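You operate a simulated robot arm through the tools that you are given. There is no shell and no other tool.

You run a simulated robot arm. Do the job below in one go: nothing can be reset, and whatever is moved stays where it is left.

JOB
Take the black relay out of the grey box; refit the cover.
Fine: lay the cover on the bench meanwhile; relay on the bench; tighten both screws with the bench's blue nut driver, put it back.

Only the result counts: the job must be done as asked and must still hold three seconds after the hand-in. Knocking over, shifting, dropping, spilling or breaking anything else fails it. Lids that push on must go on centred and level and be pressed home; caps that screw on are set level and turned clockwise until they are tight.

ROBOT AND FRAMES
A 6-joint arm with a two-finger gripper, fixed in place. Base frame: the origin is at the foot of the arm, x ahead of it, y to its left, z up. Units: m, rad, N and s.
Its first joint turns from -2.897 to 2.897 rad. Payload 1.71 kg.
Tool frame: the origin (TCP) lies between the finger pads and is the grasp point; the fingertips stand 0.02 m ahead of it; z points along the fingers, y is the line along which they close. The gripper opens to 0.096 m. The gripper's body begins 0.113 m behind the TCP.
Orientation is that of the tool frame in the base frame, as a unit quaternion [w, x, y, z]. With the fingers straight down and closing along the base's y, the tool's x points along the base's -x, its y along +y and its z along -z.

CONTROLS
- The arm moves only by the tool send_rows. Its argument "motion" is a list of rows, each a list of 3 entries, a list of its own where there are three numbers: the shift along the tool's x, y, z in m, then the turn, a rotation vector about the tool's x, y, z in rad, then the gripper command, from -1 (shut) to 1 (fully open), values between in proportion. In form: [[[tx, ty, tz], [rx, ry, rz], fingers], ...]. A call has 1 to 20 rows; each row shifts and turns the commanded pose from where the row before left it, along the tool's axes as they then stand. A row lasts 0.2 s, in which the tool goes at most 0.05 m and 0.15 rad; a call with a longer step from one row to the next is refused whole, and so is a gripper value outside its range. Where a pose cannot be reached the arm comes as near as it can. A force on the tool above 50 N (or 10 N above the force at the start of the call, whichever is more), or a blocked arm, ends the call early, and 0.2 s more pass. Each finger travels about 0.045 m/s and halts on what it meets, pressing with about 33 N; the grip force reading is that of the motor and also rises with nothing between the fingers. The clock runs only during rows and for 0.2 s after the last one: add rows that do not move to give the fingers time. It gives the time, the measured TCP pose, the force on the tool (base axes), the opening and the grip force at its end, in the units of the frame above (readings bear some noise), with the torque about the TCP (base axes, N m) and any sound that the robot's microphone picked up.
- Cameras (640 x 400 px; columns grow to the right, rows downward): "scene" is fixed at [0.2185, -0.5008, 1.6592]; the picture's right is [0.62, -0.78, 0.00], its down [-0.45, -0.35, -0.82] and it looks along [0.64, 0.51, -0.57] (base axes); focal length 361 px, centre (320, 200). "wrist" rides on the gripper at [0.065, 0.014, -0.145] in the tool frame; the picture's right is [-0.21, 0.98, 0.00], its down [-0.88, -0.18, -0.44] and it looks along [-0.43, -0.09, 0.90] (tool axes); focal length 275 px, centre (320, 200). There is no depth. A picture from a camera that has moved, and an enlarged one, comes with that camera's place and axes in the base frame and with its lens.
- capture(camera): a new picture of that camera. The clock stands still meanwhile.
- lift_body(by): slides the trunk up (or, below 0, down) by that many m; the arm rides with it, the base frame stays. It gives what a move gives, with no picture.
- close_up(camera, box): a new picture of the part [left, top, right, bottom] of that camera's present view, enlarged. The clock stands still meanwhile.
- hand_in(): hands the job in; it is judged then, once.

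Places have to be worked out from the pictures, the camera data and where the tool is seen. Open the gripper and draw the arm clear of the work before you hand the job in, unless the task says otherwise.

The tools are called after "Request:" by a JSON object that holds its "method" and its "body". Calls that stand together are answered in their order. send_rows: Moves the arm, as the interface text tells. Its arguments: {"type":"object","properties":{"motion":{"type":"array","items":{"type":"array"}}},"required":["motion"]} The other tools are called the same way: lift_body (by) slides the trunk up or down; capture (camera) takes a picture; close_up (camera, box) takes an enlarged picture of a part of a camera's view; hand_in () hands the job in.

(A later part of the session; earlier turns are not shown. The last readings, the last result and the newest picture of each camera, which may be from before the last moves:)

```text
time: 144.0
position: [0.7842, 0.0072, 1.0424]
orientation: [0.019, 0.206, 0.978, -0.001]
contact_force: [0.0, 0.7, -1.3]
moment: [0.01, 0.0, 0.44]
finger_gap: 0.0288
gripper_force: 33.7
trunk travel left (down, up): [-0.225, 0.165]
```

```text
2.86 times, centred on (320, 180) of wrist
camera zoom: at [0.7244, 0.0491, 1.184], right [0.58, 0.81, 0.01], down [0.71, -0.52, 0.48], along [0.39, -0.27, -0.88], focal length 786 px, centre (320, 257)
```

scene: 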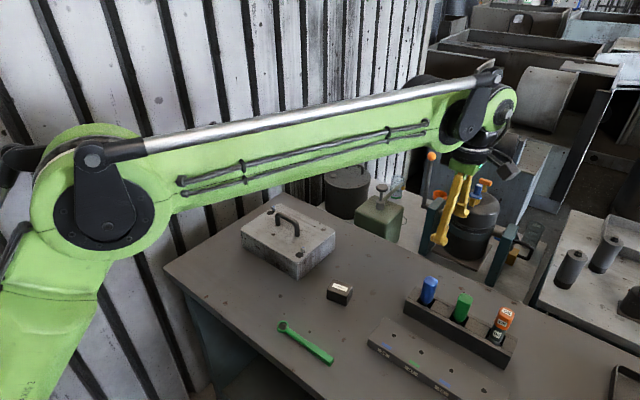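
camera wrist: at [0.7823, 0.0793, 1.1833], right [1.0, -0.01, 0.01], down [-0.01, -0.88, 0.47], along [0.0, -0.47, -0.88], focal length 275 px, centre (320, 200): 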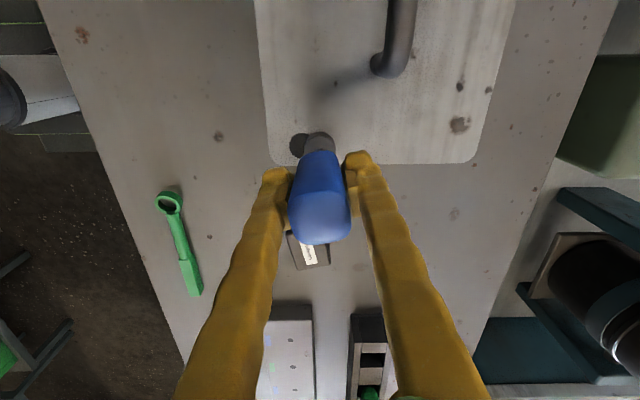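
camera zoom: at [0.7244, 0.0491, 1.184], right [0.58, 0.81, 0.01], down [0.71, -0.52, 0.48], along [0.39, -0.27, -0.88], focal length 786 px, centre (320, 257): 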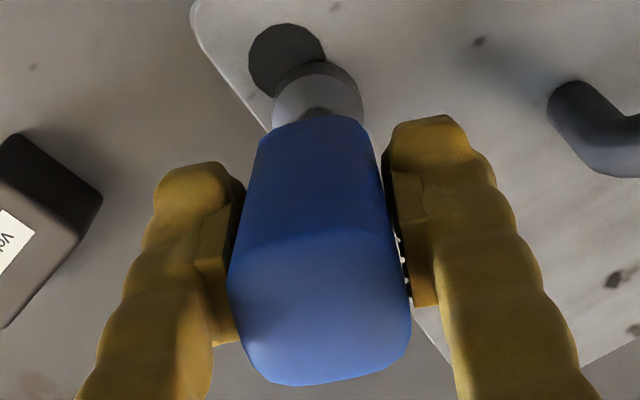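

Torque holds at 0.44 N·m while the screw still turns. I continue in small steps until it stops.

Request:
{"method": "send_rows", "body": {"motion": [[[0, 0, 0], [0.0018, 0, 0.05], -1], [[0, 0, 0], [0.0018, 0, 0.05], -1], [[0, 0, 0], [0.0018, 0, 0.05], -1], [[0, 0, 0], [0.0018, 0, 0.05], -1], [[0, 0, 0], [0, 0, 0], -1]]}}

Request:
{"method": "close_up", "body": {"camera": "wrist", "box": [270, 110, 370, 250]}}

Request:
{"method": "close_up", "body": {"camera": "scene", "box": [275, 215, 325, 265]}}

```text
time: 145.2
position: [0.783, 0.0083, 1.0414]
orientation: [0.019, 0.302, 0.953, -0.004]
contact_force: [-0.4, 0.5, -1.8]
moment: [-0.03, 0.04, 0.47]
finger_gap: 0.0288
gripper_force: 33.2
trunk travel left (down, up): [-0.225, 0.165]
```

```text
2.86 times, centred on (320, 180) of wrist
camera zoom: at [0.7333, 0.0604, 1.1836], right [0.73, 0.68, 0.01], down [0.59, -0.65, 0.48], along [0.33, -0.34, -0.88], focal length 786 px, centre (320, 257)
```

zoom: 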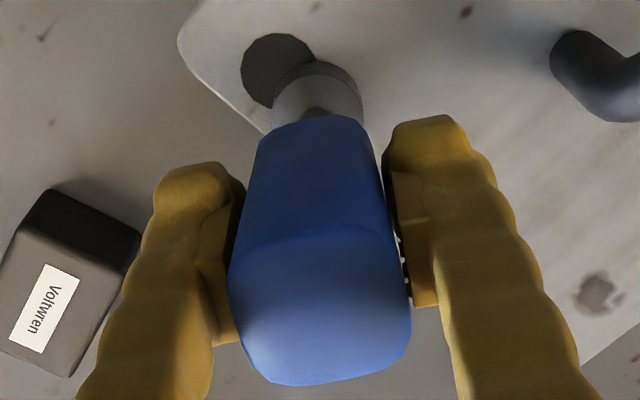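

```text
8.00 times, centred on (300, 240) of scene
camera zoom: at [0.2185, -0.5008, 1.6592], right [0.62, -0.78, 0.0], down [-0.45, -0.35, -0.82], along [0.64, 0.51, -0.57], focal length 2885 px, centre (480, -120)
```

zoom: 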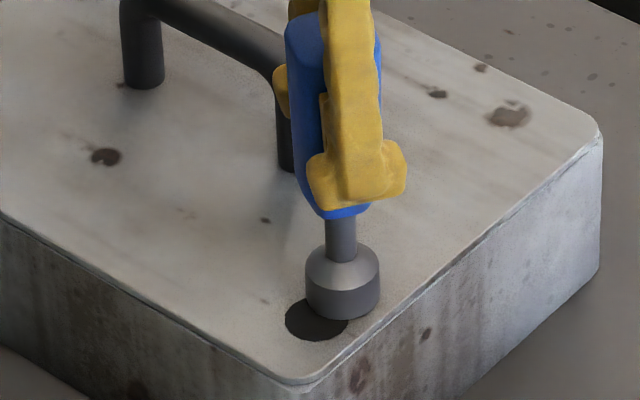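

Torque is 0.47 N·m and steady. I turn another 0.4 rad to see whether it rises or stays.

Request:
{"method": "send_rows", "body": {"motion": [[[0, 0, 0], [0.0029, 0, 0.08], -1], [[0, 0, 0], [0.0029, 0, 0.08], -1], [[0, 0, 0], [0.0029, 0, 0.08], -1], [[0, 0, 0], [0.0029, 0, 0.08], -1], [[0, 0, 0], [0.0029, 0, 0.08], -1], [[0, 0, 0], [0, 0, 0], -1]]}}

Request:
{"method": "close_up", "body": {"camera": "wrist", "box": [270, 110, 370, 250]}}

```text
time: 146.6
position: [0.783, 0.0069, 1.0422]
orientation: [0.016, 0.486, 0.874, -0.007]
contact_force: [0.0, 0.7, -1.2]
moment: [-0.02, 0.0, 0.46]
finger_gap: 0.029
gripper_force: 32.9
trunk travel left (down, up): [-0.225, 0.165]
```

```text
2.86 times, centred on (320, 180) of wrist
camera zoom: at [0.7573, 0.0747, 1.1841], right [0.94, 0.34, 0.01], down [0.3, -0.83, 0.47], along [0.17, -0.44, -0.88], focal length 786 px, centre (320, 257)
```

zoom: 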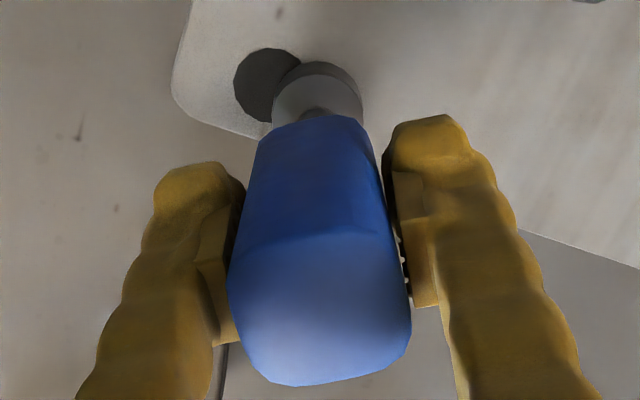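

The torque plateaus near 0.46 N·m. I lift off to see whether the head is seated on the cover.

Request:
{"method": "send_rows", "body": {"motion": [[[-0.0001, 0, -0.003], [0, 0, 0], -1], [[-0.0002, 0, -0.005], [0, 0, 0], -1], [[-0.00025, 0, -0.007], [0, 0, 0], -1], [[-0.00036, 0, -0.01], [0, 0, 0], -1], [[-0.00036, 0, -0.01], [0, 0, 0], -1], [[0, 0, 0], [0, 0, 0], -1], [[0, 0, 0], [0, 0, 0], -1]]}}

Request:
{"method": "close_up", "body": {"camera": "scene", "box": [290, 232, 322, 256]}}

Request:
{"method": "close_up", "body": {"camera": "scene", "box": [294, 240, 314, 256]}}

```text
time: 148.2
position: [0.7844, 0.0059, 1.0757]
orientation: [0.016, 0.485, 0.874, -0.007]
contact_force: [0.1, -0.8, -1.7]
moment: [-0.02, 0.03, 0.0]
finger_gap: 0.0285
gripper_force: 32.6
trunk travel left (down, up): [-0.225, 0.165]
```

```text
16.00 times, centred on (306, 244) of scene
camera zoom: at [0.2185, -0.5008, 1.6592], right [0.62, -0.78, 0.0], down [-0.45, -0.35, -0.82], along [0.64, 0.51, -0.57], focal length 5769 px, centre (544, -504)
```

zoom: 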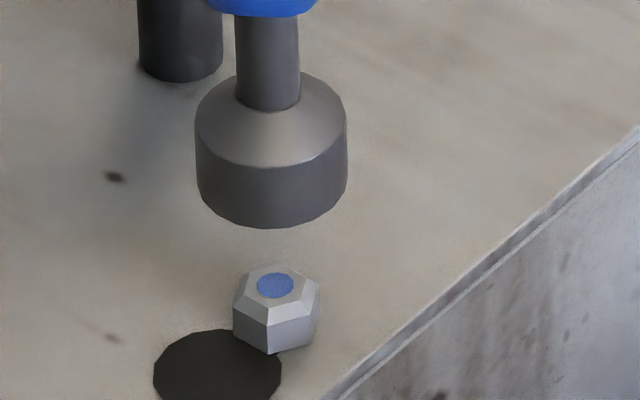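

```text
16.00 times, centred on (304, 248) of scene
camera zoom: at [0.2185, -0.5008, 1.6592], right [0.62, -0.78, 0.0], down [-0.45, -0.35, -0.82], along [0.64, 0.51, -0.57], focal length 5769 px, centre (576, -568)
```

zoom: 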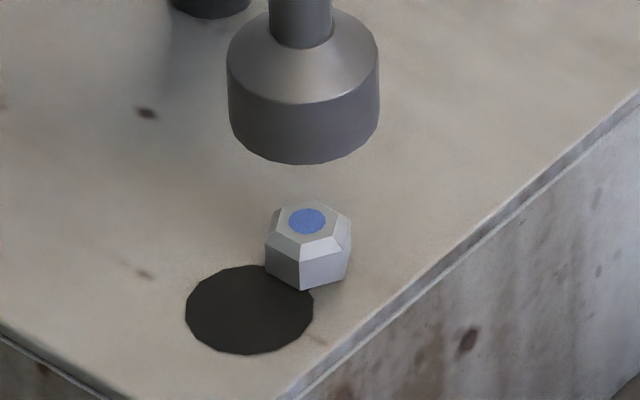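

The head is down on the cover; it stopped after ~62° and then the driver slipped at ~0.45 N·m, which suggests it's seated and tight. To be sure, I re-engage, press a little and turn once more to feel it.

Request:
{"method": "send_rows", "body": {"motion": [[[0.00015, 0, 0.004], [0, 0, 0], -1], [[0.00015, 0, 0.004], [0, 0, 0], -1], [[0.00015, 0, 0.004], [0, 0, 0], -1], [[0.00015, 0, 0.004], [0, 0, 0], -1], [[0.0001, 0, 0.003], [0, 0, 0], -1], [[7e-05, 0, 0.002], [0, 0, 0], -1], [[7e-05, 0, 0.002], [0, 0, 0], -1], [[7e-05, 0, 0.002], [0, 0, 0], -1], [[5e-05, 0, 0.0015], [0, 0, 0], -1], [[0, 0, 0], [0, 0, 0], -1]]}}

Request:
{"method": "close_up", "body": {"camera": "scene", "box": [290, 235, 322, 259]}}

```text
time: 150.4
position: [0.784, 0.0084, 1.0497]
orientation: [0.016, 0.485, 0.874, -0.007]
contact_force: [-0.2, 0.4, -1.3]
moment: [-0.01, -0.03, -0.01]
finger_gap: 0.029
gripper_force: 33.0
trunk travel left (down, up): [-0.225, 0.165]
```

```text
16.00 times, centred on (306, 247) of scene
camera zoom: at [0.2185, -0.5008, 1.6592], right [0.62, -0.78, 0.0], down [-0.45, -0.35, -0.82], along [0.64, 0.51, -0.57], focal length 5769 px, centre (544, -552)
```

zoom: 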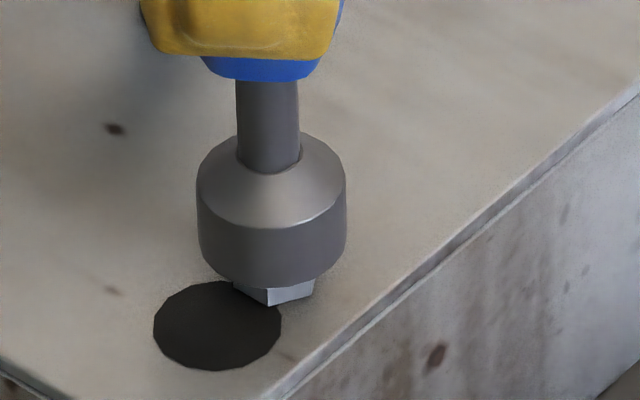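

Continuing down onto the head until contact is felt.

Request:
{"method": "send_rows", "body": {"motion": [[[5e-05, 0, 0.0015], [0, 0, 0], -1], [[5e-05, 0, 0.0015], [0, 0, 0], -1], [[5e-05, 0, 0.0015], [0, 0, 0], -1], [[5e-05, 0, 0.0015], [0, 0, 0], -1], [[3e-05, 0, 0.001], [0, 0, 0], -1], [[3e-05, 0, 0.001], [0, 0, 0], -1], [[0, 0, 0], [0, 0, 0], -1]]}}

```text
time: 152.0
position: [0.7849, 0.0064, 1.0409]
orientation: [0.017, 0.486, 0.874, -0.007]
contact_force: [-0.2, -0.2, -1.5]
moment: [-0.02, 0.01, 0.0]
finger_gap: 0.0288
gripper_force: 33.0
trunk travel left (down, up): [-0.225, 0.165]
```

No obstruction. I press until light contact, then turn ~0.4 rad clockwise to feel the tightness.

Request:
{"method": "send_rows", "body": {"motion": [[[3e-05, 0, 0.001], [0, 0, 0], -1], [[3e-05, 0, 0.0008], [0, 0, 0], -1], [[0, 0, 0], [0, 0, 0], -1]]}}

Request:
{"method": "send_rows", "body": {"motion": [[[0, 0, 0], [0.0018, 0, 0.05], -1], [[0, 0, 0], [0.0018, 0, 0.05], -1], [[0, 0, 0], [0.0018, 0, 0.05], -1], [[0, 0, 0], [0.0018, 0, 0.05], -1], [[0, 0, 0], [0, 0, 0], -1]]}}

```text
time: 152.8
position: [0.7842, 0.0073, 1.0398]
orientation: [0.016, 0.486, 0.874, -0.006]
contact_force: [0.3, 0.2, -0.5]
moment: [0.0, 0.01, 0.0]
finger_gap: 0.0287
gripper_force: 33.0
trunk travel left (down, up): [-0.225, 0.165]
```

```text
time: 154.0
position: [0.7842, 0.0062, 1.0417]
orientation: [0.015, 0.571, 0.821, -0.008]
contact_force: [-1.2, 0.1, -0.2]
moment: [0.07, 0.06, 0.17]
finger_gap: 0.0287
gripper_force: 33.1
trunk travel left (down, up): [-0.225, 0.165]
```

Torque is building (0.17). I continue turning in small steps.

Request:
{"method": "send_rows", "body": {"motion": [[[0, 0, 0], [0.0018, 0, 0.05], -1], [[0, 0, 0], [0.0018, 0, 0.05], -1], [[0, 0, 0], [0, 0, 0], -1]]}}

Request:
{"method": "send_rows", "body": {"motion": [[[0, 0, 0], [0.0018, 0, 0.05], -1], [[0, 0, 0], [0.0018, 0, 0.05], -1], [[0, 0, 0], [0, 0, 0], -1]]}}

Request:
{"method": "send_rows", "body": {"motion": [[[0, 0, 0], [0.0018, 0, 0.05], -1], [[0, 0, 0], [0.0018, 0, 0.05], -1], [[0, 0, 0], [0, 0, 0], -1]]}}

```text
time: 154.8
position: [0.7837, 0.0071, 1.041]
orientation: [0.015, 0.611, 0.792, -0.009]
contact_force: [0.7, 0.0, -1.1]
moment: [0.01, 0.0, 0.21]
finger_gap: 0.0289
gripper_force: 32.6
trunk travel left (down, up): [-0.225, 0.165]
```

```text
time: 155.6
position: [0.7845, 0.0089, 1.04]
orientation: [0.014, 0.648, 0.761, -0.01]
contact_force: [-0.1, 0.2, -0.6]
moment: [-0.01, 0.02, 0.26]
finger_gap: 0.0288
gripper_force: 33.1
trunk travel left (down, up): [-0.225, 0.165]
```

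```text
time: 156.4
position: [0.784, 0.0076, 1.0411]
orientation: [0.013, 0.687, 0.726, -0.01]
contact_force: [0.4, -0.3, -0.8]
moment: [0.02, 0.02, 0.37]
finger_gap: 0.0288
gripper_force: 32.8
trunk travel left (down, up): [-0.225, 0.165]
```

Torque keeps rising (0.37). Continue.

Request:
{"method": "send_rows", "body": {"motion": [[[0, 0, 0], [0.0018, 0, 0.05], -1], [[0, 0, 0], [0.0018, 0, 0.05], -1], [[0, 0, 0], [0, 0, 0], -1]]}}

Request:
{"method": "send_rows", "body": {"motion": [[[0, 0, 0], [0.0018, 0, 0.05], -1], [[0, 0, 0], [0.0018, 0, 0.05], -1], [[0, 0, 0], [0, 0, 0], -1]]}}

Request:
{"method": "send_rows", "body": {"motion": [[[0, 0, 0], [0.0018, 0, 0.05], -1], [[0, 0, 0], [0.0018, 0, 0.05], -1], [[0, 0, 0], [0, 0, 0], -1]]}}

Request:
{"method": "close_up", "body": {"camera": "wrist", "box": [270, 110, 370, 250]}}

```text
time: 157.2
position: [0.7845, 0.0074, 1.0413]
orientation: [0.014, 0.722, 0.691, -0.011]
contact_force: [-0.7, -0.1, -1.3]
moment: [-0.01, 0.02, 0.45]
finger_gap: 0.0289
gripper_force: 33.3
trunk travel left (down, up): [-0.225, 0.165]
```

```text
time: 158.0
position: [0.7852, 0.0084, 1.0399]
orientation: [0.011, 0.756, 0.654, -0.012]
contact_force: [-0.3, 0.2, -1.6]
moment: [0.01, -0.03, 0.46]
finger_gap: 0.029
gripper_force: 32.6
trunk travel left (down, up): [-0.225, 0.165]
```

```text
time: 158.8
position: [0.7842, 0.007, 1.0405]
orientation: [0.012, 0.787, 0.616, -0.013]
contact_force: [0.3, -0.2, -1.1]
moment: [-0.02, -0.01, 0.5]
finger_gap: 0.0287
gripper_force: 32.9
trunk travel left (down, up): [-0.225, 0.165]
```

```text
2.86 times, centred on (320, 180) of wrist
camera zoom: at [0.8141, 0.0728, 1.1834], right [0.9, -0.44, 0.01], down [-0.39, -0.79, 0.47], along [-0.2, -0.43, -0.88], focal length 786 px, centre (320, 257)
```

zoom: 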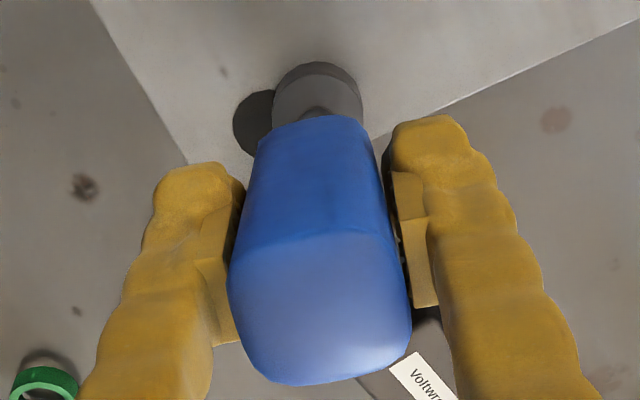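

Torque saturates at ~0.5 N·m again – screw B is tight. I lift off and check B's head once more.

Request:
{"method": "send_rows", "body": {"motion": [[[-0.0001, 0, -0.003], [0, 0, 0], -1], [[-0.0002, 0, -0.006], [0, 0, 0], -1], [[-0.00036, 0, -0.01], [0, 0, 0], -1], [[-0.00036, 0, -0.01], [0, 0, 0], -1], [[-0.00036, 0, -0.01], [0, 0, 0], -1], [[-0.00036, 0, -0.01], [0, 0, 0], -1], [[0, 0, 0], [0, 0, 0], -1], [[0, 0, 0], [0, 0, 0], -1]]}}

Request:
{"method": "close_up", "body": {"camera": "scene", "box": [290, 232, 322, 256]}}

```text
time: 160.6
position: [0.7834, 0.0055, 1.0897]
orientation: [0.011, 0.787, 0.616, -0.012]
contact_force: [0.4, 0.4, -1.1]
moment: [0.0, 0.01, 0.0]
finger_gap: 0.0288
gripper_force: 33.3
trunk travel left (down, up): [-0.225, 0.165]
```

```text
16.00 times, centred on (306, 244) of scene
camera zoom: at [0.2185, -0.5008, 1.6592], right [0.62, -0.78, 0.0], down [-0.45, -0.35, -0.82], along [0.64, 0.51, -0.57], focal length 5769 px, centre (544, -504)
```

zoom: 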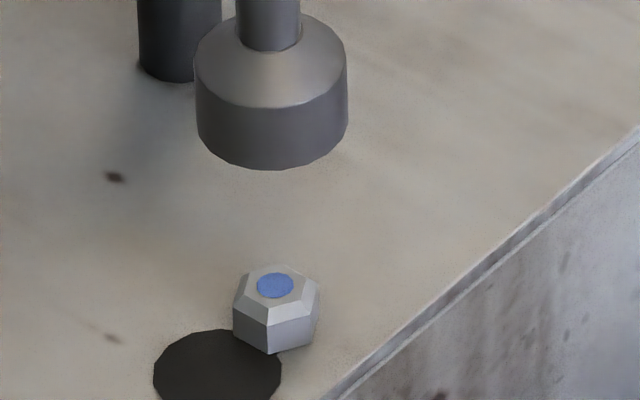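

B's head hasn't moved since, so it sits at its stop. I raise the driver and turn the wrist back (in air) to have full range for screw A.

Request:
{"method": "send_rows", "body": {"motion": [[[-0.0007, 0, -0.02], [0, 0, 0], -1], [[-0.0007, 0, -0.02], [0, 0, 0], -1], [[0, 0, 0], [-0.0053, 0, -0.147], -1], [[0, 0, 0], [-0.0053, 0, -0.147], -1], [[0, 0, 0], [-0.0053, 0, -0.147], -1], [[0, 0, 0], [-0.0053, 0, -0.147], -1], [[0, 0, 0], [-0.0053, 0, -0.147], -1], [[0, 0, 0], [-0.0053, 0, -0.147], -1], [[0, 0, 0], [-0.0053, 0, -0.147], -1], [[0, 0, 0], [-0.0053, 0, -0.147], -1], [[0, 0, 0], [-0.0053, 0, -0.147], -1], [[0, 0, 0], [-0.0053, 0, -0.147], -1], [[0, 0, 0], [-0.0053, 0, -0.147], -1], [[0, 0, 0], [-0.0053, 0, -0.147], -1], [[0, 0, 0], [-0.0053, 0, -0.147], -1], [[0, 0, 0], [-0.0053, 0, -0.147], -1], [[0, 0, 0], [-0.0053, 0, -0.147], -1], [[0, 0, 0], [0, 0, 0], -1]]}}

Request:
{"method": "send_rows", "body": {"motion": [[[0, 0, 0], [-0.0053, 0, -0.147], -1], [[0, 0, 0], [-0.0053, 0, -0.147], -1], [[0, 0, 0], [-0.0053, 0, -0.147], -1], [[0, 0, 0], [-0.0053, 0, -0.147], -1], [[0, 0, 0], [-0.0053, 0, -0.147], -1], [[0, 0, 0], [-0.0053, 0, -0.147], -1], [[0, 0, 0], [-0.0053, 0, -0.147], -1], [[0, 0, 0], [-0.0053, 0, -0.147], -1], [[0, 0, 0], [0, 0, 0], -1], [[0, 0, 0], [0, 0, 0], -1]]}}

```text
time: 164.4
position: [0.7835, 0.007, 1.1286]
orientation: [0.019, -0.195, 0.981, 0.004]
contact_force: [-0.3, 0.0, -1.1]
moment: [0.03, 0.01, 0.0]
finger_gap: 0.0288
gripper_force: 32.9
trunk travel left (down, up): [-0.225, 0.165]
```

```text
time: 166.6
position: [0.7824, 0.0071, 1.1289]
orientation: [0.014, -0.707, 0.707, 0.012]
contact_force: [0.6, 0.0, -0.6]
moment: [-0.03, 0.02, -0.01]
finger_gap: 0.0286
gripper_force: 33.3
trunk travel left (down, up): [-0.225, 0.165]
```

Wrist is at the start yaw again. I carry the driver across to above screw A (0.873, 0.211), tip clear of the handle bar.

Request:
{"method": "send_rows", "body": {"motion": [[[-0.01, -0.0045, 0.00036], [0, 0, 0], -1], [[-0.02035, -0.009, 0.00073], [0, 0, 0], -1], [[-0.02035, -0.009, 0.00073], [0, 0, 0], -1], [[-0.02035, -0.009, 0.00073], [0, 0, 0], -1], [[-0.02035, -0.009, 0.00073], [0, 0, 0], -1], [[-0.02035, -0.009, 0.00073], [0, 0, 0], -1], [[-0.02035, -0.009, 0.00073], [0, 0, 0], -1], [[-0.02035, -0.009, 0.00073], [0, 0, 0], -1], [[-0.02035, -0.009, 0.00073], [0, 0, 0], -1], [[-0.02035, -0.009, 0.00073], [0, 0, 0], -1], [[-0.0103, -0.0045, 0.00037], [0, 0, 0], -1], [[0, 0, 0], [0, 0, 0], -1], [[0, 0, 0], [0, 0, 0], -1], [[0, 0, 0], [0, 0, 0], -1]]}}

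Request:
{"method": "close_up", "body": {"camera": "scene", "box": [250, 175, 310, 225]}}

Request:
{"method": "close_up", "body": {"camera": "wrist", "box": [285, 105, 355, 165]}}

```text
time: 169.6
position: [0.8752, 0.211, 1.1312]
orientation: [0.014, -0.707, 0.707, 0.011]
contact_force: [-0.7, 0.9, -1.6]
moment: [-0.04, 0.02, 0.0]
finger_gap: 0.0288
gripper_force: 32.8
trunk travel left (down, up): [-0.225, 0.165]
```

```text
8.00 times, centred on (280, 200) of scene
camera zoom: at [0.2185, -0.5008, 1.6592], right [0.62, -0.78, 0.0], down [-0.45, -0.35, -0.82], along [0.64, 0.51, -0.57], focal length 2885 px, centre (640, 200)
```

zoom: 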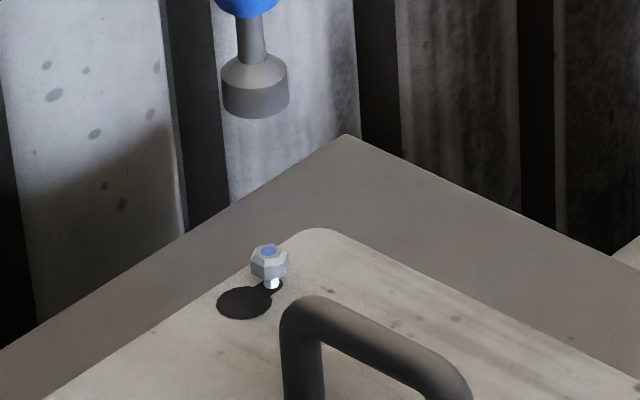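

```text
6.67 times, centred on (320, 135) of wrist
camera zoom: at [0.8604, 0.1414, 1.2728], right [-0.98, 0.21, 0.0], down [0.19, 0.86, 0.48], along [0.1, 0.47, -0.88], focal length 1835 px, centre (320, 633)
```

zoom: 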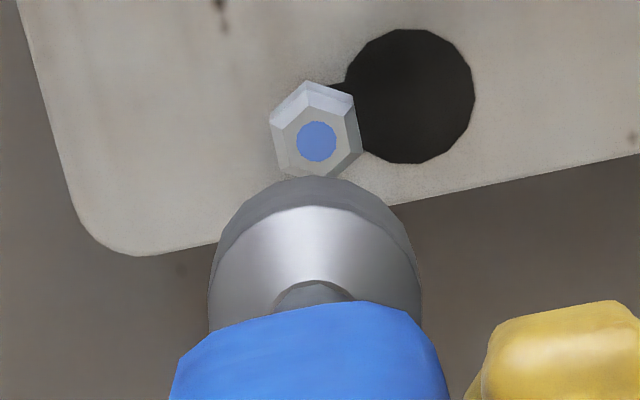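

The socket is directly above screw A according to the scene geometry. I descend to just above its head.

Request:
{"method": "send_rows", "body": {"motion": [[[0.00036, 0, 0.01], [0, 0, 0], -1], [[0.00043, 0, 0.012], [0, 0, 0], -1], [[0.00043, 0, 0.012], [0, 0, 0], -1], [[0.00043, 0, 0.012], [0, 0, 0], -1], [[0.0003, 0, 0.008], [0, 0, 0], -1], [[0.0002, 0, 0.006], [0, 0, 0], -1], [[0, 0, 0], [0, 0, 0], -1], [[0, 0, 0], [0, 0, 0], -1]]}}

Request:
{"method": "close_up", "body": {"camera": "scene", "box": [256, 190, 292, 215]}}

Request:
{"method": "close_up", "body": {"camera": "wrist", "box": [285, 105, 355, 165]}}

```text
time: 171.4
position: [0.8735, 0.2115, 1.071]
orientation: [0.015, -0.706, 0.708, 0.013]
contact_force: [0.5, 0.4, -1.4]
moment: [-0.04, -0.01, 0.03]
finger_gap: 0.0289
gripper_force: 33.4
trunk travel left (down, up): [-0.225, 0.165]
```

```text
16.00 times, centred on (274, 202) of scene
camera zoom: at [0.2185, -0.5008, 1.6592], right [0.62, -0.78, 0.0], down [-0.45, -0.35, -0.82], along [0.64, 0.51, -0.57], focal length 5769 px, centre (1056, 160)
```

zoom: 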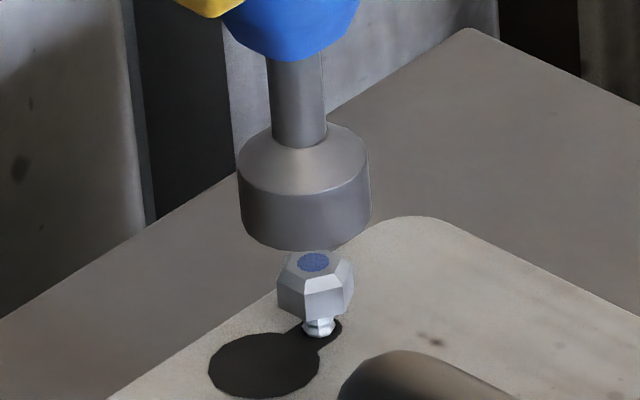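

```text
6.67 times, centred on (320, 135) of wrist
camera zoom: at [0.8592, 0.1413, 1.2127], right [-0.98, 0.21, 0.0], down [0.18, 0.86, 0.48], along [0.1, 0.47, -0.88], focal length 1835 px, centre (320, 633)
```

zoom: 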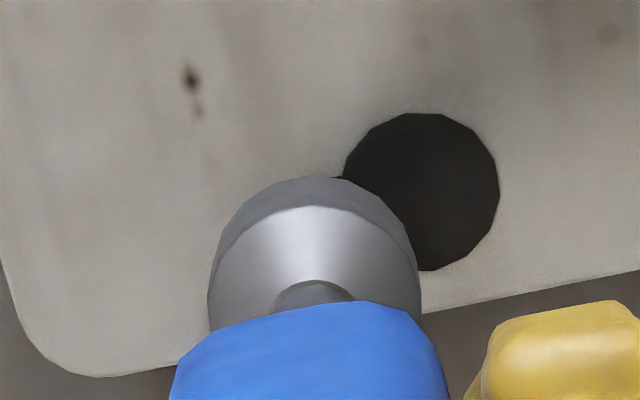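

Within ~1 mm. I trim by (0.9, −0.3) mm and go down over head A.

Request:
{"method": "send_rows", "body": {"motion": [[[0.0003, -0.0009, 0], [0, 0, 0], -1], [[0.0001, 0, 0.003], [0, 0, 0], -1], [[7e-05, 0, 0.002], [0, 0, 0], -1], [[7e-05, 0, 0.002], [0, 0, 0], -1], [[7e-05, 0, 0.002], [0, 0, 0], -1], [[5e-05, 0, 0.0015], [0, 0, 0], -1], [[5e-05, 0, 0.0015], [0, 0, 0], -1], [[0, 0, 0], [0, 0, 0], -1]]}}

Request:
{"method": "close_up", "body": {"camera": "scene", "box": [256, 190, 292, 215]}}

```text
time: 173.2
position: [0.8764, 0.2118, 1.0567]
orientation: [0.015, -0.706, 0.708, 0.011]
contact_force: [0.4, -1.6, -0.7]
moment: [-0.02, 0.0, 0.0]
finger_gap: 0.0285
gripper_force: 32.8
trunk travel left (down, up): [-0.225, 0.165]
```

```text
16.00 times, centred on (274, 202) of scene
camera zoom: at [0.2185, -0.5008, 1.6592], right [0.62, -0.78, 0.0], down [-0.45, -0.35, -0.82], along [0.64, 0.51, -0.57], focal length 5769 px, centre (1056, 160)
```

zoom: 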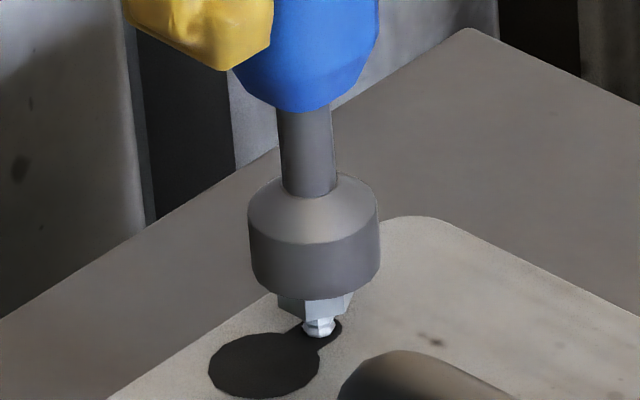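

Good alignment. I continue down until the socket seats on screw A.

Request:
{"method": "send_rows", "body": {"motion": [[[5e-05, 0, 0.0015], [0, 0, 0], -1], [[5e-05, 0, 0.0015], [0, 0, 0], -1], [[5e-05, 0, 0.0015], [0, 0, 0], -1], [[5e-05, 0, 0.0015], [0, 0, 0], -1], [[5e-05, 0, 0.0015], [0, 0, 0], -1], [[3e-05, 0, 0.001], [0, 0, 0], -1], [[0, 0, 0], [0, 0, 0], -1]]}}

Request:
{"method": "close_up", "body": {"camera": "scene", "box": [256, 190, 292, 215]}}

```text
time: 174.8
position: [0.8754, 0.211, 1.0484]
orientation: [0.014, -0.706, 0.708, 0.012]
contact_force: [-1.5, 1.2, -1.2]
moment: [0.09, 0.1, -0.02]
finger_gap: 0.0288
gripper_force: 32.8
trunk travel left (down, up): [-0.225, 0.165]
```

```text
16.00 times, centred on (274, 202) of scene
camera zoom: at [0.2185, -0.5008, 1.6592], right [0.62, -0.78, 0.0], down [-0.45, -0.35, -0.82], along [0.64, 0.51, -0.57], focal length 5769 px, centre (1056, 160)
```

zoom: 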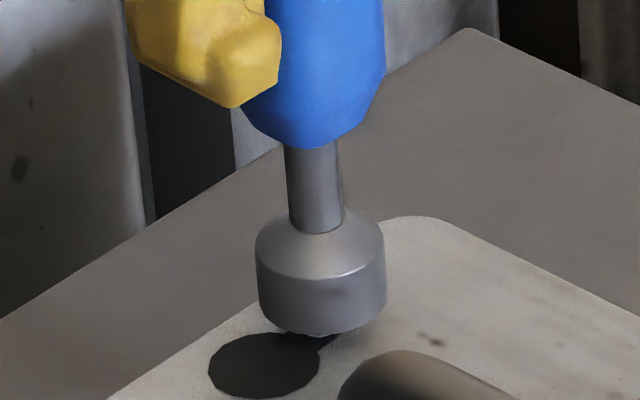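

The socket is ~1.5 mm toward the right; I trim it back and seat it the last 2 mm.

Request:
{"method": "send_rows", "body": {"motion": [[[-0.0008, 0.0008, 0], [0, 0, 0], -1], [[3e-05, 0, 0.001], [0, 0, 0], -1], [[3e-05, 0, 0.001], [0, 0, 0], -1], [[0, 0, 0], [0, 0, 0], -1]]}}

Request:
{"method": "close_up", "body": {"camera": "scene", "box": [256, 190, 292, 215]}}

```text
time: 175.8
position: [0.8745, 0.2117, 1.0464]
orientation: [0.015, -0.706, 0.708, 0.011]
contact_force: [-0.7, -0.5, 0.5]
moment: [0.06, 0.01, 0.02]
finger_gap: 0.0286
gripper_force: 33.0
trunk travel left (down, up): [-0.225, 0.165]
```

```text
16.00 times, centred on (274, 202) of scene
camera zoom: at [0.2185, -0.5008, 1.6592], right [0.62, -0.78, 0.0], down [-0.45, -0.35, -0.82], along [0.64, 0.51, -0.57], focal length 5769 px, centre (1056, 160)
```

zoom: 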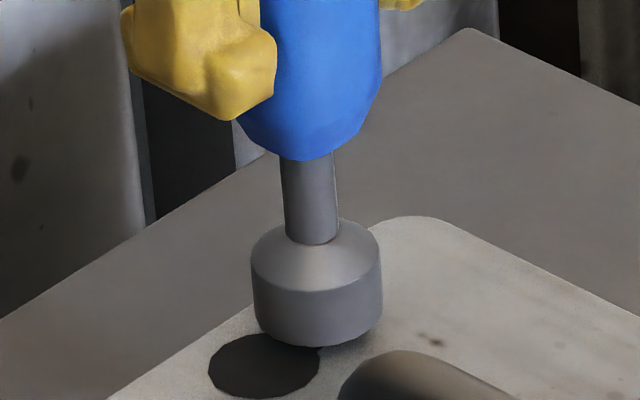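

Seated on screw A. I turn clockwise ~2.1 rad with a feed of 0.1 mm per row (thread pitch ≈4.4 mm/turn).

Request:
{"method": "send_rows", "body": {"motion": [[[0, 0, 0.0001], [0.0054, 0, 0.149], -1], [[0, 0, 0.0001], [0.0054, 0, 0.149], -1], [[0, 0, 0.0001], [0.0054, 0, 0.149], -1], [[0, 0, 0.0001], [0.0054, 0, 0.149], -1], [[0, 0, 0.0001], [0.0054, 0, 0.149], -1], [[0, 0, 0.0001], [0.0054, 0, 0.149], -1], [[0, 0, 0.0001], [0.0054, 0, 0.149], -1], [[0, 0, 0.0001], [0.0054, 0, 0.149], -1], [[0, 0, 0.0001], [0.0054, 0, 0.149], -1], [[0, 0, 0.0001], [0.0054, 0, 0.149], -1], [[0, 0, 0.0001], [0.0054, 0, 0.149], -1], [[0, 0, 0.0001], [0.0054, 0, 0.149], -1], [[0, 0, 0.0001], [0.0054, 0, 0.149], -1], [[0, 0, 0.0001], [0.0054, 0, 0.149], -1], [[0, 0, 0], [0, 0, 0], -1]]}}

Request:
{"method": "close_up", "body": {"camera": "scene", "box": [250, 175, 310, 225]}}

```text
time: 179.0
position: [0.8745, 0.2121, 1.0474]
orientation: [0.019, 0.258, 0.966, -0.004]
contact_force: [-0.3, -0.3, -1.2]
moment: [0.0, -0.01, 0.05]
finger_gap: 0.0285
gripper_force: 32.6
trunk travel left (down, up): [-0.225, 0.165]
```

```text
8.00 times, centred on (280, 200) of scene
camera zoom: at [0.2185, -0.5008, 1.6592], right [0.62, -0.78, 0.0], down [-0.45, -0.35, -0.82], along [0.64, 0.51, -0.57], focal length 2885 px, centre (640, 200)
```

zoom: 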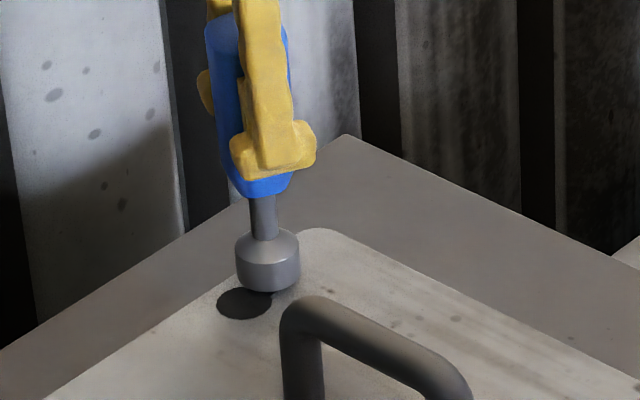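

Turning freely. I follow down 1 mm and turn another ~1.9 rad (to about +141°).

Request:
{"method": "send_rows", "body": {"motion": [[[0, 0, 0.001], [0.0054, 0, 0.149], -1], [[0, 0, 0.0003], [0.0054, 0, 0.149], -1], [[0, 0, 0.0001], [0.0054, 0, 0.149], -1], [[0, 0, 0.0001], [0.0054, 0, 0.149], -1], [[0, 0, 0.0001], [0.0054, 0, 0.149], -1], [[0, 0, 0.0001], [0.0054, 0, 0.149], -1], [[0, 0, 0.0001], [0.0054, 0, 0.149], -1], [[0, 0, 0.0001], [0.0054, 0, 0.149], -1], [[0, 0, 0.0001], [0.0054, 0, 0.149], -1], [[0, 0, 0.0001], [0.0054, 0, 0.149], -1], [[0, 0, 0.0001], [0.0054, 0, 0.149], -1], [[0, 0, 0.0001], [0.0054, 0, 0.149], -1], [[0, 0, 0.0001], [0.0054, 0, 0.149], -1], [[0, 0, 0], [0, 0, 0], -1]]}}

Request:
{"method": "close_up", "body": {"camera": "scene", "box": [250, 175, 310, 225]}}

```text
time: 182.0
position: [0.8747, 0.2116, 1.0429]
orientation: [0.005, 0.942, 0.334, -0.016]
contact_force: [0.5, 0.3, -0.2]
moment: [0.04, 0.01, 0.05]
finger_gap: 0.0288
gripper_force: 32.9
trunk travel left (down, up): [-0.225, 0.165]
```

```text
8.00 times, centred on (280, 200) of scene
camera zoom: at [0.2185, -0.5008, 1.6592], right [0.62, -0.78, 0.0], down [-0.45, -0.35, -0.82], along [0.64, 0.51, -0.57], focal length 2885 px, centre (640, 200)
```

zoom: 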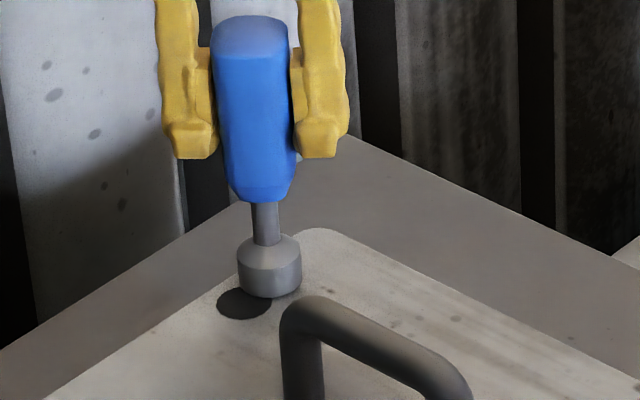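

Good. I lift off, and turn back 240° about the driver axis in the air.

Request:
{"method": "send_rows", "body": {"motion": [[[-0.0001, 0, -0.003], [0, 0, 0], -1], [[-0.0002, 0, -0.006], [0, 0, 0], -1], [[-0.00036, 0, -0.01], [0, 0, 0], -1], [[-0.00043, 0, -0.012], [0, 0, 0], -1], [[0, 0, 0], [0, 0, 0], -1], [[0, 0, 0], [-0.0054, 0, -0.1495], -1], [[0, 0, 0], [-0.0054, 0, -0.1495], -1], [[0, 0, 0], [-0.0054, 0, -0.1495], -1], [[0, 0, 0], [-0.0054, 0, -0.1495], -1], [[0, 0, 0], [-0.0054, 0, -0.1495], -1], [[0, 0, 0], [-0.0054, 0, -0.1495], -1], [[0, 0, 0], [-0.0054, 0, -0.1495], -1], [[0, 0, 0], [-0.0054, 0, -0.1495], -1], [[0, 0, 0], [-0.0054, 0, -0.1495], -1], [[0, 0, 0], [-0.0054, 0, -0.1495], -1], [[0, 0, 0], [-0.0054, 0, -0.1495], -1], [[0, 0, 0], [-0.0054, 0, -0.1495], -1], [[0, 0, 0], [-0.0054, 0, -0.1495], -1], [[0, 0, 0], [-0.0054, 0, -0.1495], -1], [[0, 0, 0], [0, 0, 0], -1]]}}

Request:
{"method": "send_rows", "body": {"motion": [[[0, 0, 0], [-0.0054, 0, -0.1495], -1], [[0, 0, 0], [-0.0054, 0, -0.1495], -1], [[0, 0, 0], [-0.0054, 0, -0.1495], -1], [[0, 0, 0], [-0.0054, 0, -0.1495], -1], [[0, 0, 0], [-0.0054, 0, -0.1495], -1], [[0, 0, 0], [-0.0054, 0, -0.1495], -1], [[0, 0, 0], [-0.0054, 0, -0.1495], -1], [[0, 0, 0], [-0.0054, 0, -0.1495], -1], [[0, 0, 0], [-0.0054, 0, -0.1495], -1], [[0, 0, 0], [-0.0054, 0, -0.1495], -1], [[0, 0, 0], [-0.0054, 0, -0.1495], -1], [[0, 0, 0], [-0.0054, 0, -0.1495], -1], [[0, 0, 0], [-0.0054, 0, -0.1495], -1], [[0, 0, 0], [-0.0054, 0, -0.1495], -1], [[0, 0, 0], [0, 0, 0], -1], [[0, 0, 0], [0, 0, 0], -1]]}}

Request:
{"method": "close_up", "body": {"camera": "scene", "box": [256, 190, 292, 215]}}

```text
time: 186.2
position: [0.8744, 0.2119, 1.0748]
orientation: [0.019, 0.179, 0.984, -0.003]
contact_force: [0.2, -0.2, -0.5]
moment: [-0.02, -0.01, 0.03]
finger_gap: 0.0288
gripper_force: 32.9
trunk travel left (down, up): [-0.225, 0.165]
```

```text
time: 189.6
position: [0.877, 0.2109, 1.0745]
orientation: [-0.013, 0.762, -0.647, -0.013]
contact_force: [-0.4, 0.4, -1.4]
moment: [0.02, 0.01, -0.03]
finger_gap: 0.0287
gripper_force: 33.2
trunk travel left (down, up): [-0.225, 0.165]
```

```text
16.00 times, centred on (274, 202) of scene
camera zoom: at [0.2185, -0.5008, 1.6592], right [0.62, -0.78, 0.0], down [-0.45, -0.35, -0.82], along [0.64, 0.51, -0.57], focal length 5769 px, centre (1056, 160)
```

zoom: 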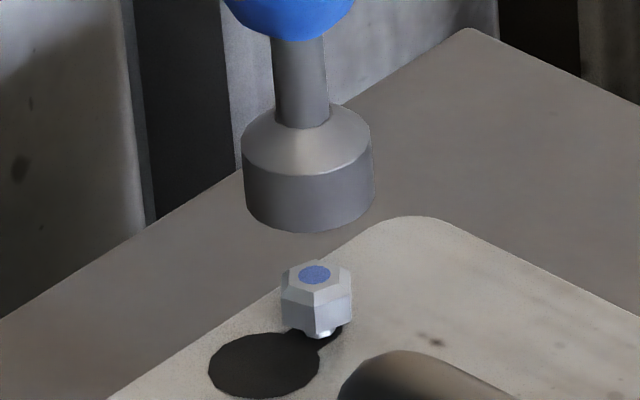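

Screw A has dropped ~3.2 mm; about 300° more to go. The socket is still well centred; I descend again.

Request:
{"method": "send_rows", "body": {"motion": [[[0.00015, 0, 0.004], [0, 0, 0], -1], [[0.00015, 0, 0.004], [0, 0, 0], -1], [[0.00015, 0, 0.004], [0, 0, 0], -1], [[0.00015, 0, 0.004], [0, 0, 0], -1], [[7e-05, 0, 0.002], [0, 0, 0], -1], [[5e-05, 0, 0.0015], [0, 0, 0], -1], [[5e-05, 0, 0.0015], [0, 0, 0], -1], [[0, 0, 0], [0, 0, 0], -1]]}}

Request:
{"method": "close_up", "body": {"camera": "scene", "box": [256, 190, 292, 215]}}

```text
time: 191.4
position: [0.8743, 0.2122, 1.0555]
orientation: [-0.013, 0.762, -0.647, -0.013]
contact_force: [0.5, 0.4, -1.1]
moment: [-0.01, 0.0, 0.0]
finger_gap: 0.0287
gripper_force: 33.3
trunk travel left (down, up): [-0.225, 0.165]
```

```text
16.00 times, centred on (274, 202) of scene
camera zoom: at [0.2185, -0.5008, 1.6592], right [0.62, -0.78, 0.0], down [-0.45, -0.35, -0.82], along [0.64, 0.51, -0.57], focal length 5769 px, centre (1056, 160)
```

zoom: 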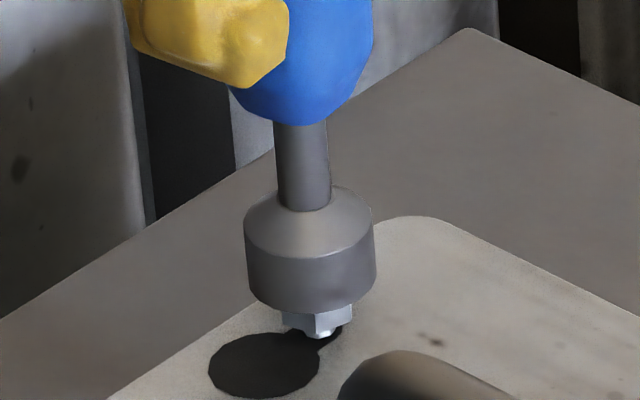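

Slight trim of 0.5 mm, then down to seat.

Request:
{"method": "send_rows", "body": {"motion": [[[0.0004, -0.0002, 0.001], [0, 0, 0], -1], [[5e-05, 0, 0.0015], [0, 0, 0], -1], [[5e-05, 0, 0.0015], [0, 0, 0], -1], [[5e-05, 0, 0.0015], [0, 0, 0], -1], [[5e-05, 0, 0.0015], [0, 0, 0], -1], [[5e-05, 0, 0.0015], [0, 0, 0], -1], [[5e-05, 0, 0.0015], [0, 0, 0], -1], [[3e-05, 0, 0.001], [0, 0, 0], -1], [[0, 0, 0], [0, 0, 0], -1]]}}

Request:
{"method": "close_up", "body": {"camera": "scene", "box": [256, 190, 292, 215]}}

```text
time: 193.4
position: [0.8747, 0.211, 1.0428]
orientation: [-0.014, 0.761, -0.648, -0.012]
contact_force: [1.0, -1.1, 4.6]
moment: [-0.05, -0.08, 0.01]
finger_gap: 0.029
gripper_force: 32.5
trunk travel left (down, up): [-0.225, 0.165]
```

```text
16.00 times, centred on (274, 202) of scene
camera zoom: at [0.2185, -0.5008, 1.6592], right [0.62, -0.78, 0.0], down [-0.45, -0.35, -0.82], along [0.64, 0.51, -0.57], focal length 5769 px, centre (1056, 160)
```

zoom: 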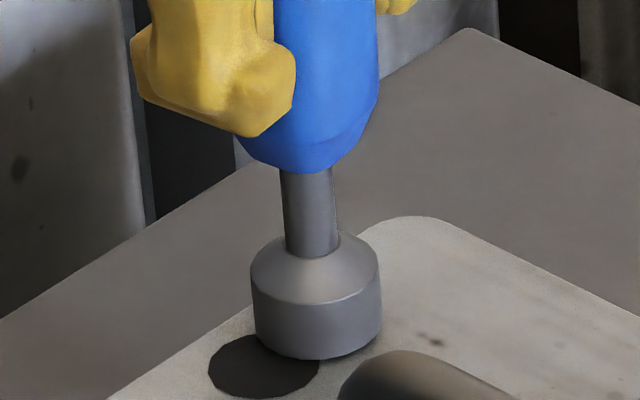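

Seated with light contact. Turn clockwise again, first half.

Request:
{"method": "send_rows", "body": {"motion": [[[0, 0, 0.0001], [0.0054, 0, 0.149], -1], [[0, 0, 0.0001], [0.0054, 0, 0.149], -1], [[0, 0, 0.0001], [0.0054, 0, 0.149], -1], [[0, 0, 0.0001], [0.0054, 0, 0.149], -1], [[0, 0, 0.0001], [0.0054, 0, 0.149], -1], [[0, 0, 0.0001], [0.0054, 0, 0.149], -1], [[0, 0, 0.0001], [0.0054, 0, 0.149], -1], [[0, 0, 0.0001], [0.0054, 0, 0.149], -1], [[0, 0, 0.0001], [0.0054, 0, 0.149], -1], [[0, 0, 0.0001], [0.0054, 0, 0.149], -1], [[0, 0, 0.0001], [0.0054, 0, 0.149], -1], [[0, 0, 0.0001], [0.0054, 0, 0.149], -1], [[0, 0, 0.0001], [0.0054, 0, 0.149], -1], [[0, 0, 0.0001], [0.0054, 0, 0.149], -1], [[0, 0, 0], [0, 0, 0], -1]]}}

Request:
{"method": "send_rows", "body": {"motion": [[[0, 0, 0.0003], [0.0054, 0, 0.149], -1], [[0, 0, 0.0001], [0.0054, 0, 0.149], -1], [[0, 0, 0.0001], [0.0054, 0, 0.149], -1], [[0, 0, 0.0001], [0.0054, 0, 0.149], -1], [[0, 0, 0.0001], [0.0054, 0, 0.149], -1], [[0, 0, 0.0001], [0.0054, 0, 0.149], -1], [[0, 0, 0.0001], [0.0054, 0, 0.149], -1], [[0, 0, 0], [0, 0, 0], -1]]}}

```text
time: 196.6
position: [0.8744, 0.2111, 1.0396]
orientation: [0.019, 0.178, 0.984, -0.002]
contact_force: [0.7, 1.4, 7.5]
moment: [0.08, 0.03, 0.08]
finger_gap: 0.0287
gripper_force: 32.9
trunk travel left (down, up): [-0.225, 0.165]
```

```text
time: 198.4
position: [0.8743, 0.2108, 1.0421]
orientation: [0.015, 0.644, 0.765, -0.01]
contact_force: [0.3, 0.6, 0.7]
moment: [-0.01, 0.0, 0.03]
finger_gap: 0.0287
gripper_force: 32.9
trunk travel left (down, up): [-0.225, 0.165]
```

Still free; continue the remaining ~1 rad of this stroke.

Request:
{"method": "send_rows", "body": {"motion": [[[0, 0, 0.0003], [0.0054, 0, 0.149], -1], [[0, 0, 0.0001], [0.0054, 0, 0.149], -1], [[0, 0, 0.0001], [0.0054, 0, 0.149], -1], [[0, 0, 0.0001], [0.0054, 0, 0.149], -1], [[0, 0, 0.0001], [0.0054, 0, 0.149], -1], [[0, 0, 0.0001], [0.0054, 0, 0.149], -1], [[0, 0, 0.0001], [0.0054, 0, 0.149], -1], [[0, 0, 0], [0, 0, 0], -1]]}}

Request:
{"method": "close_up", "body": {"camera": "wrist", "box": [270, 110, 370, 250]}}

```text
time: 200.2
position: [0.8742, 0.2114, 1.0398]
orientation: [0.006, 0.94, 0.341, -0.015]
contact_force: [4.6, 3.9, 19.5]
moment: [0.36, -0.33, -0.05]
finger_gap: 0.0286
gripper_force: 32.8
trunk travel left (down, up): [-0.225, 0.165]
```

```text
2.86 times, centred on (320, 180) of wrist
camera zoom: at [0.9369, 0.246, 1.183], right [0.47, -0.88, 0.01], down [-0.78, -0.41, 0.47], along [-0.41, -0.23, -0.88], focal length 786 px, centre (320, 257)
```

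zoom: 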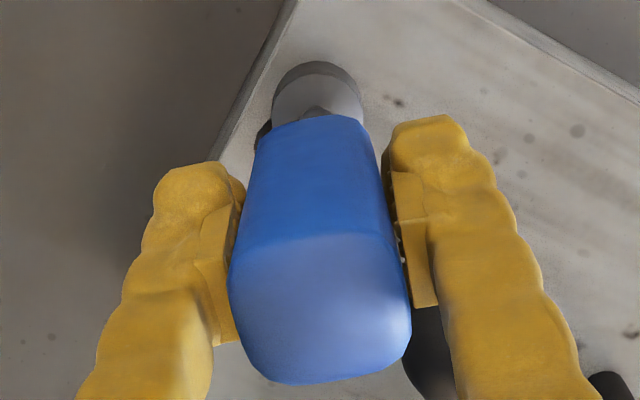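

Socket bottom now touches the cover (19 N). I lift off, turn back 240°, and look at the head.

Request:
{"method": "send_rows", "body": {"motion": [[[-0.0001, 0, -0.003], [0, 0, 0], -1], [[-0.0002, 0, -0.006], [0, 0, 0], -1], [[-0.00036, 0, -0.01], [0, 0, 0], -1], [[-0.00043, 0, -0.013], [0, 0, 0], -1], [[0, 0, 0], [0, 0, 0], -1], [[0, 0, 0], [-0.0054, 0, -0.1495], -1], [[0, 0, 0], [-0.0054, 0, -0.1495], -1], [[0, 0, 0], [-0.0054, 0, -0.1495], -1], [[0, 0, 0], [-0.0054, 0, -0.1495], -1], [[0, 0, 0], [-0.0054, 0, -0.1495], -1], [[0, 0, 0], [-0.0054, 0, -0.1495], -1], [[0, 0, 0], [-0.0054, 0, -0.1495], -1], [[0, 0, 0], [-0.0054, 0, -0.1495], -1], [[0, 0, 0], [-0.0054, 0, -0.1495], -1], [[0, 0, 0], [-0.0054, 0, -0.1495], -1], [[0, 0, 0], [-0.0054, 0, -0.1495], -1], [[0, 0, 0], [-0.0054, 0, -0.1495], -1], [[0, 0, 0], [-0.0054, 0, -0.1495], -1], [[0, 0, 0], [-0.0054, 0, -0.1495], -1], [[0, 0, 0], [0, 0, 0], -1]]}}

Request:
{"method": "send_rows", "body": {"motion": [[[0, 0, 0], [-0.0054, 0, -0.1495], -1], [[0, 0, 0], [-0.0054, 0, -0.1495], -1], [[0, 0, 0], [-0.0054, 0, -0.1495], -1], [[0, 0, 0], [-0.0054, 0, -0.1495], -1], [[0, 0, 0], [-0.0054, 0, -0.1495], -1], [[0, 0, 0], [-0.0054, 0, -0.1495], -1], [[0, 0, 0], [-0.0054, 0, -0.1495], -1], [[0, 0, 0], [-0.0054, 0, -0.1495], -1], [[0, 0, 0], [-0.0054, 0, -0.1495], -1], [[0, 0, 0], [-0.0054, 0, -0.1495], -1], [[0, 0, 0], [-0.0054, 0, -0.1495], -1], [[0, 0, 0], [-0.0054, 0, -0.1495], -1], [[0, 0, 0], [-0.0054, 0, -0.1495], -1], [[0, 0, 0], [-0.0054, 0, -0.1495], -1], [[0, 0, 0], [0, 0, 0], -1], [[0, 0, 0], [0, 0, 0], -1]]}}

Request:
{"method": "close_up", "body": {"camera": "scene", "box": [256, 190, 292, 215]}}

Request:
{"method": "close_up", "body": {"camera": "wrist", "box": [270, 100, 370, 240]}}

```text
time: 204.4
position: [0.8745, 0.2108, 1.0732]
orientation: [0.019, 0.172, 0.985, -0.003]
contact_force: [-0.1, -0.7, -1.2]
moment: [-0.01, -0.01, 0.03]
finger_gap: 0.0288
gripper_force: 32.9
trunk travel left (down, up): [-0.225, 0.165]
```

```text
time: 207.8
position: [0.8754, 0.2113, 1.0721]
orientation: [-0.013, 0.766, -0.643, -0.014]
contact_force: [0.4, -0.4, -0.9]
moment: [-0.02, -0.03, -0.01]
finger_gap: 0.0288
gripper_force: 32.8
trunk travel left (down, up): [-0.225, 0.165]
```

```text
16.00 times, centred on (274, 202) of scene
camera zoom: at [0.2185, -0.5008, 1.6592], right [0.62, -0.78, 0.0], down [-0.45, -0.35, -0.82], along [0.64, 0.51, -0.57], focal length 5769 px, centre (1056, 160)
```

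zoom: 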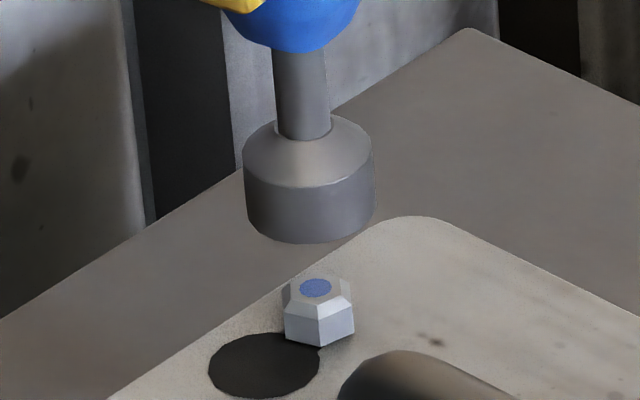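

```text
2.86 times, centred on (320, 170) of wrist
camera zoom: at [0.8731, 0.14, 1.2139], right [-1.0, 0.03, 0.0], down [0.03, 0.88, 0.48], along [0.01, 0.48, -0.88], focal length 786 px, centre (320, 286)
```

zoom: 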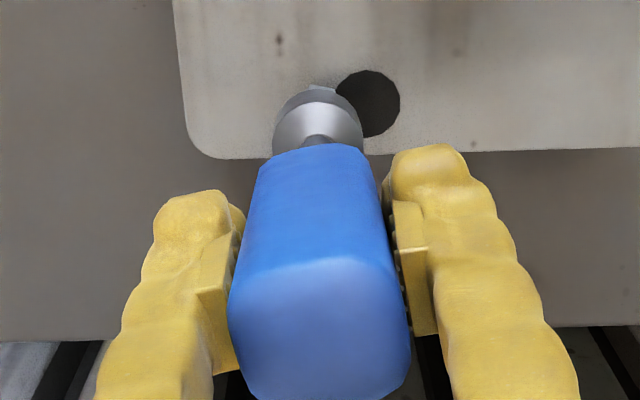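

A has dropped ~6.4 mm; about 50° more until it seats (B needed 7.1 mm). I descend for the final stroke.

Request:
{"method": "send_rows", "body": {"motion": [[[0.00015, 0, 0.004], [0, 0, 0], -1], [[0.00015, 0, 0.004], [0, 0, 0], -1], [[0.00015, 0, 0.004], [0, 0, 0], -1], [[0.00015, 0, 0.004], [0, 0, 0], -1], [[7e-05, 0, 0.002], [0, 0, 0], -1], [[5e-05, 0, 0.0015], [0, 0, 0], -1], [[0, 0, 0], [0, 0, 0], -1]]}}

Request:
{"method": "close_up", "body": {"camera": "scene", "box": [256, 190, 292, 215]}}

```text
time: 209.4
position: [0.8747, 0.2117, 1.0529]
orientation: [-0.013, 0.766, -0.642, -0.013]
contact_force: [0.6, -0.3, -0.7]
moment: [0.01, 0.0, -0.01]
finger_gap: 0.0285
gripper_force: 32.5
trunk travel left (down, up): [-0.225, 0.165]
```

```text
16.00 times, centred on (274, 202) of scene
camera zoom: at [0.2185, -0.5008, 1.6592], right [0.62, -0.78, 0.0], down [-0.45, -0.35, -0.82], along [0.64, 0.51, -0.57], focal length 5769 px, centre (1056, 160)
```

zoom: 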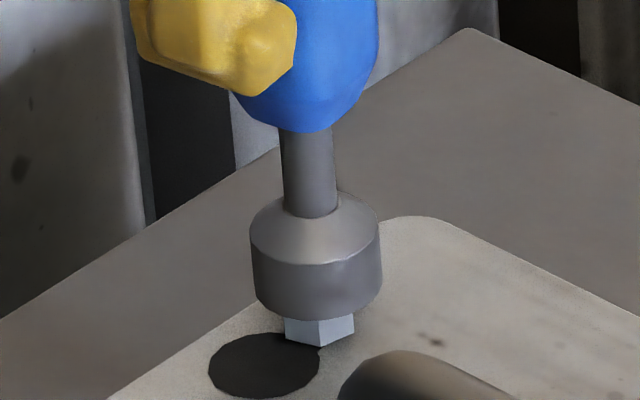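

Aligned. Down the last 10 mm and turn in steps, watching torque.

Request:
{"method": "send_rows", "body": {"motion": [[[5e-05, 0, 0.0015], [0, 0, 0], -1], [[5e-05, 0, 0.0015], [0, 0, 0], -1], [[5e-05, 0, 0.0015], [0, 0, 0], -1], [[5e-05, 0, 0.0015], [0, 0, 0], -1], [[5e-05, 0, 0.0015], [0, 0, 0], -1], [[5e-05, 0, 0.0015], [0, 0, 0], -1], [[5e-05, 0, 0.0015], [0, 0, 0], -1], [[0, 0, 0], [0, 0, 0], -1]]}}

Request:
{"method": "send_rows", "body": {"motion": [[[0, 0, 0], [0.0054, 0, 0.149], -1], [[0, 0, 0], [0.0054, 0, 0.149], -1], [[0, 0, 0], [0.0054, 0, 0.149], -1], [[0, 0, 0], [0.0054, 0, 0.149], -1], [[0, 0, 0], [0.0054, 0, 0.149], -1], [[0, 0, 0], [0, 0, 0], -1]]}}

Request:
{"method": "send_rows", "body": {"motion": [[[0, 0, 0], [0.0036, 0, 0.1], -1], [[0, 0, 0], [0.0036, 0, 0.1], -1], [[0, 0, 0], [0.0036, 0, 0.1], -1], [[0, 0, 0], [0, 0, 0], -1]]}}

```text
time: 211.2
position: [0.8748, 0.212, 1.0416]
orientation: [-0.013, 0.766, -0.642, -0.013]
contact_force: [0.3, -0.8, -1.5]
moment: [-0.02, 0.01, 0.01]
finger_gap: 0.0287
gripper_force: 33.3
trunk travel left (down, up): [-0.225, 0.165]
```

```text
time: 212.6
position: [0.8752, 0.2101, 1.0416]
orientation: [0.018, -0.479, 0.878, 0.008]
contact_force: [-0.6, 0.2, -1.8]
moment: [0.0, 0.02, 0.03]
finger_gap: 0.0287
gripper_force: 32.9
trunk travel left (down, up): [-0.225, 0.165]
```

```text
time: 213.6
position: [0.8751, 0.2114, 1.0421]
orientation: [0.018, -0.343, 0.939, 0.006]
contact_force: [1.5, -0.1, -1.2]
moment: [-0.02, 0.0, 0.03]
finger_gap: 0.0284
gripper_force: 32.3
trunk travel left (down, up): [-0.225, 0.165]
```

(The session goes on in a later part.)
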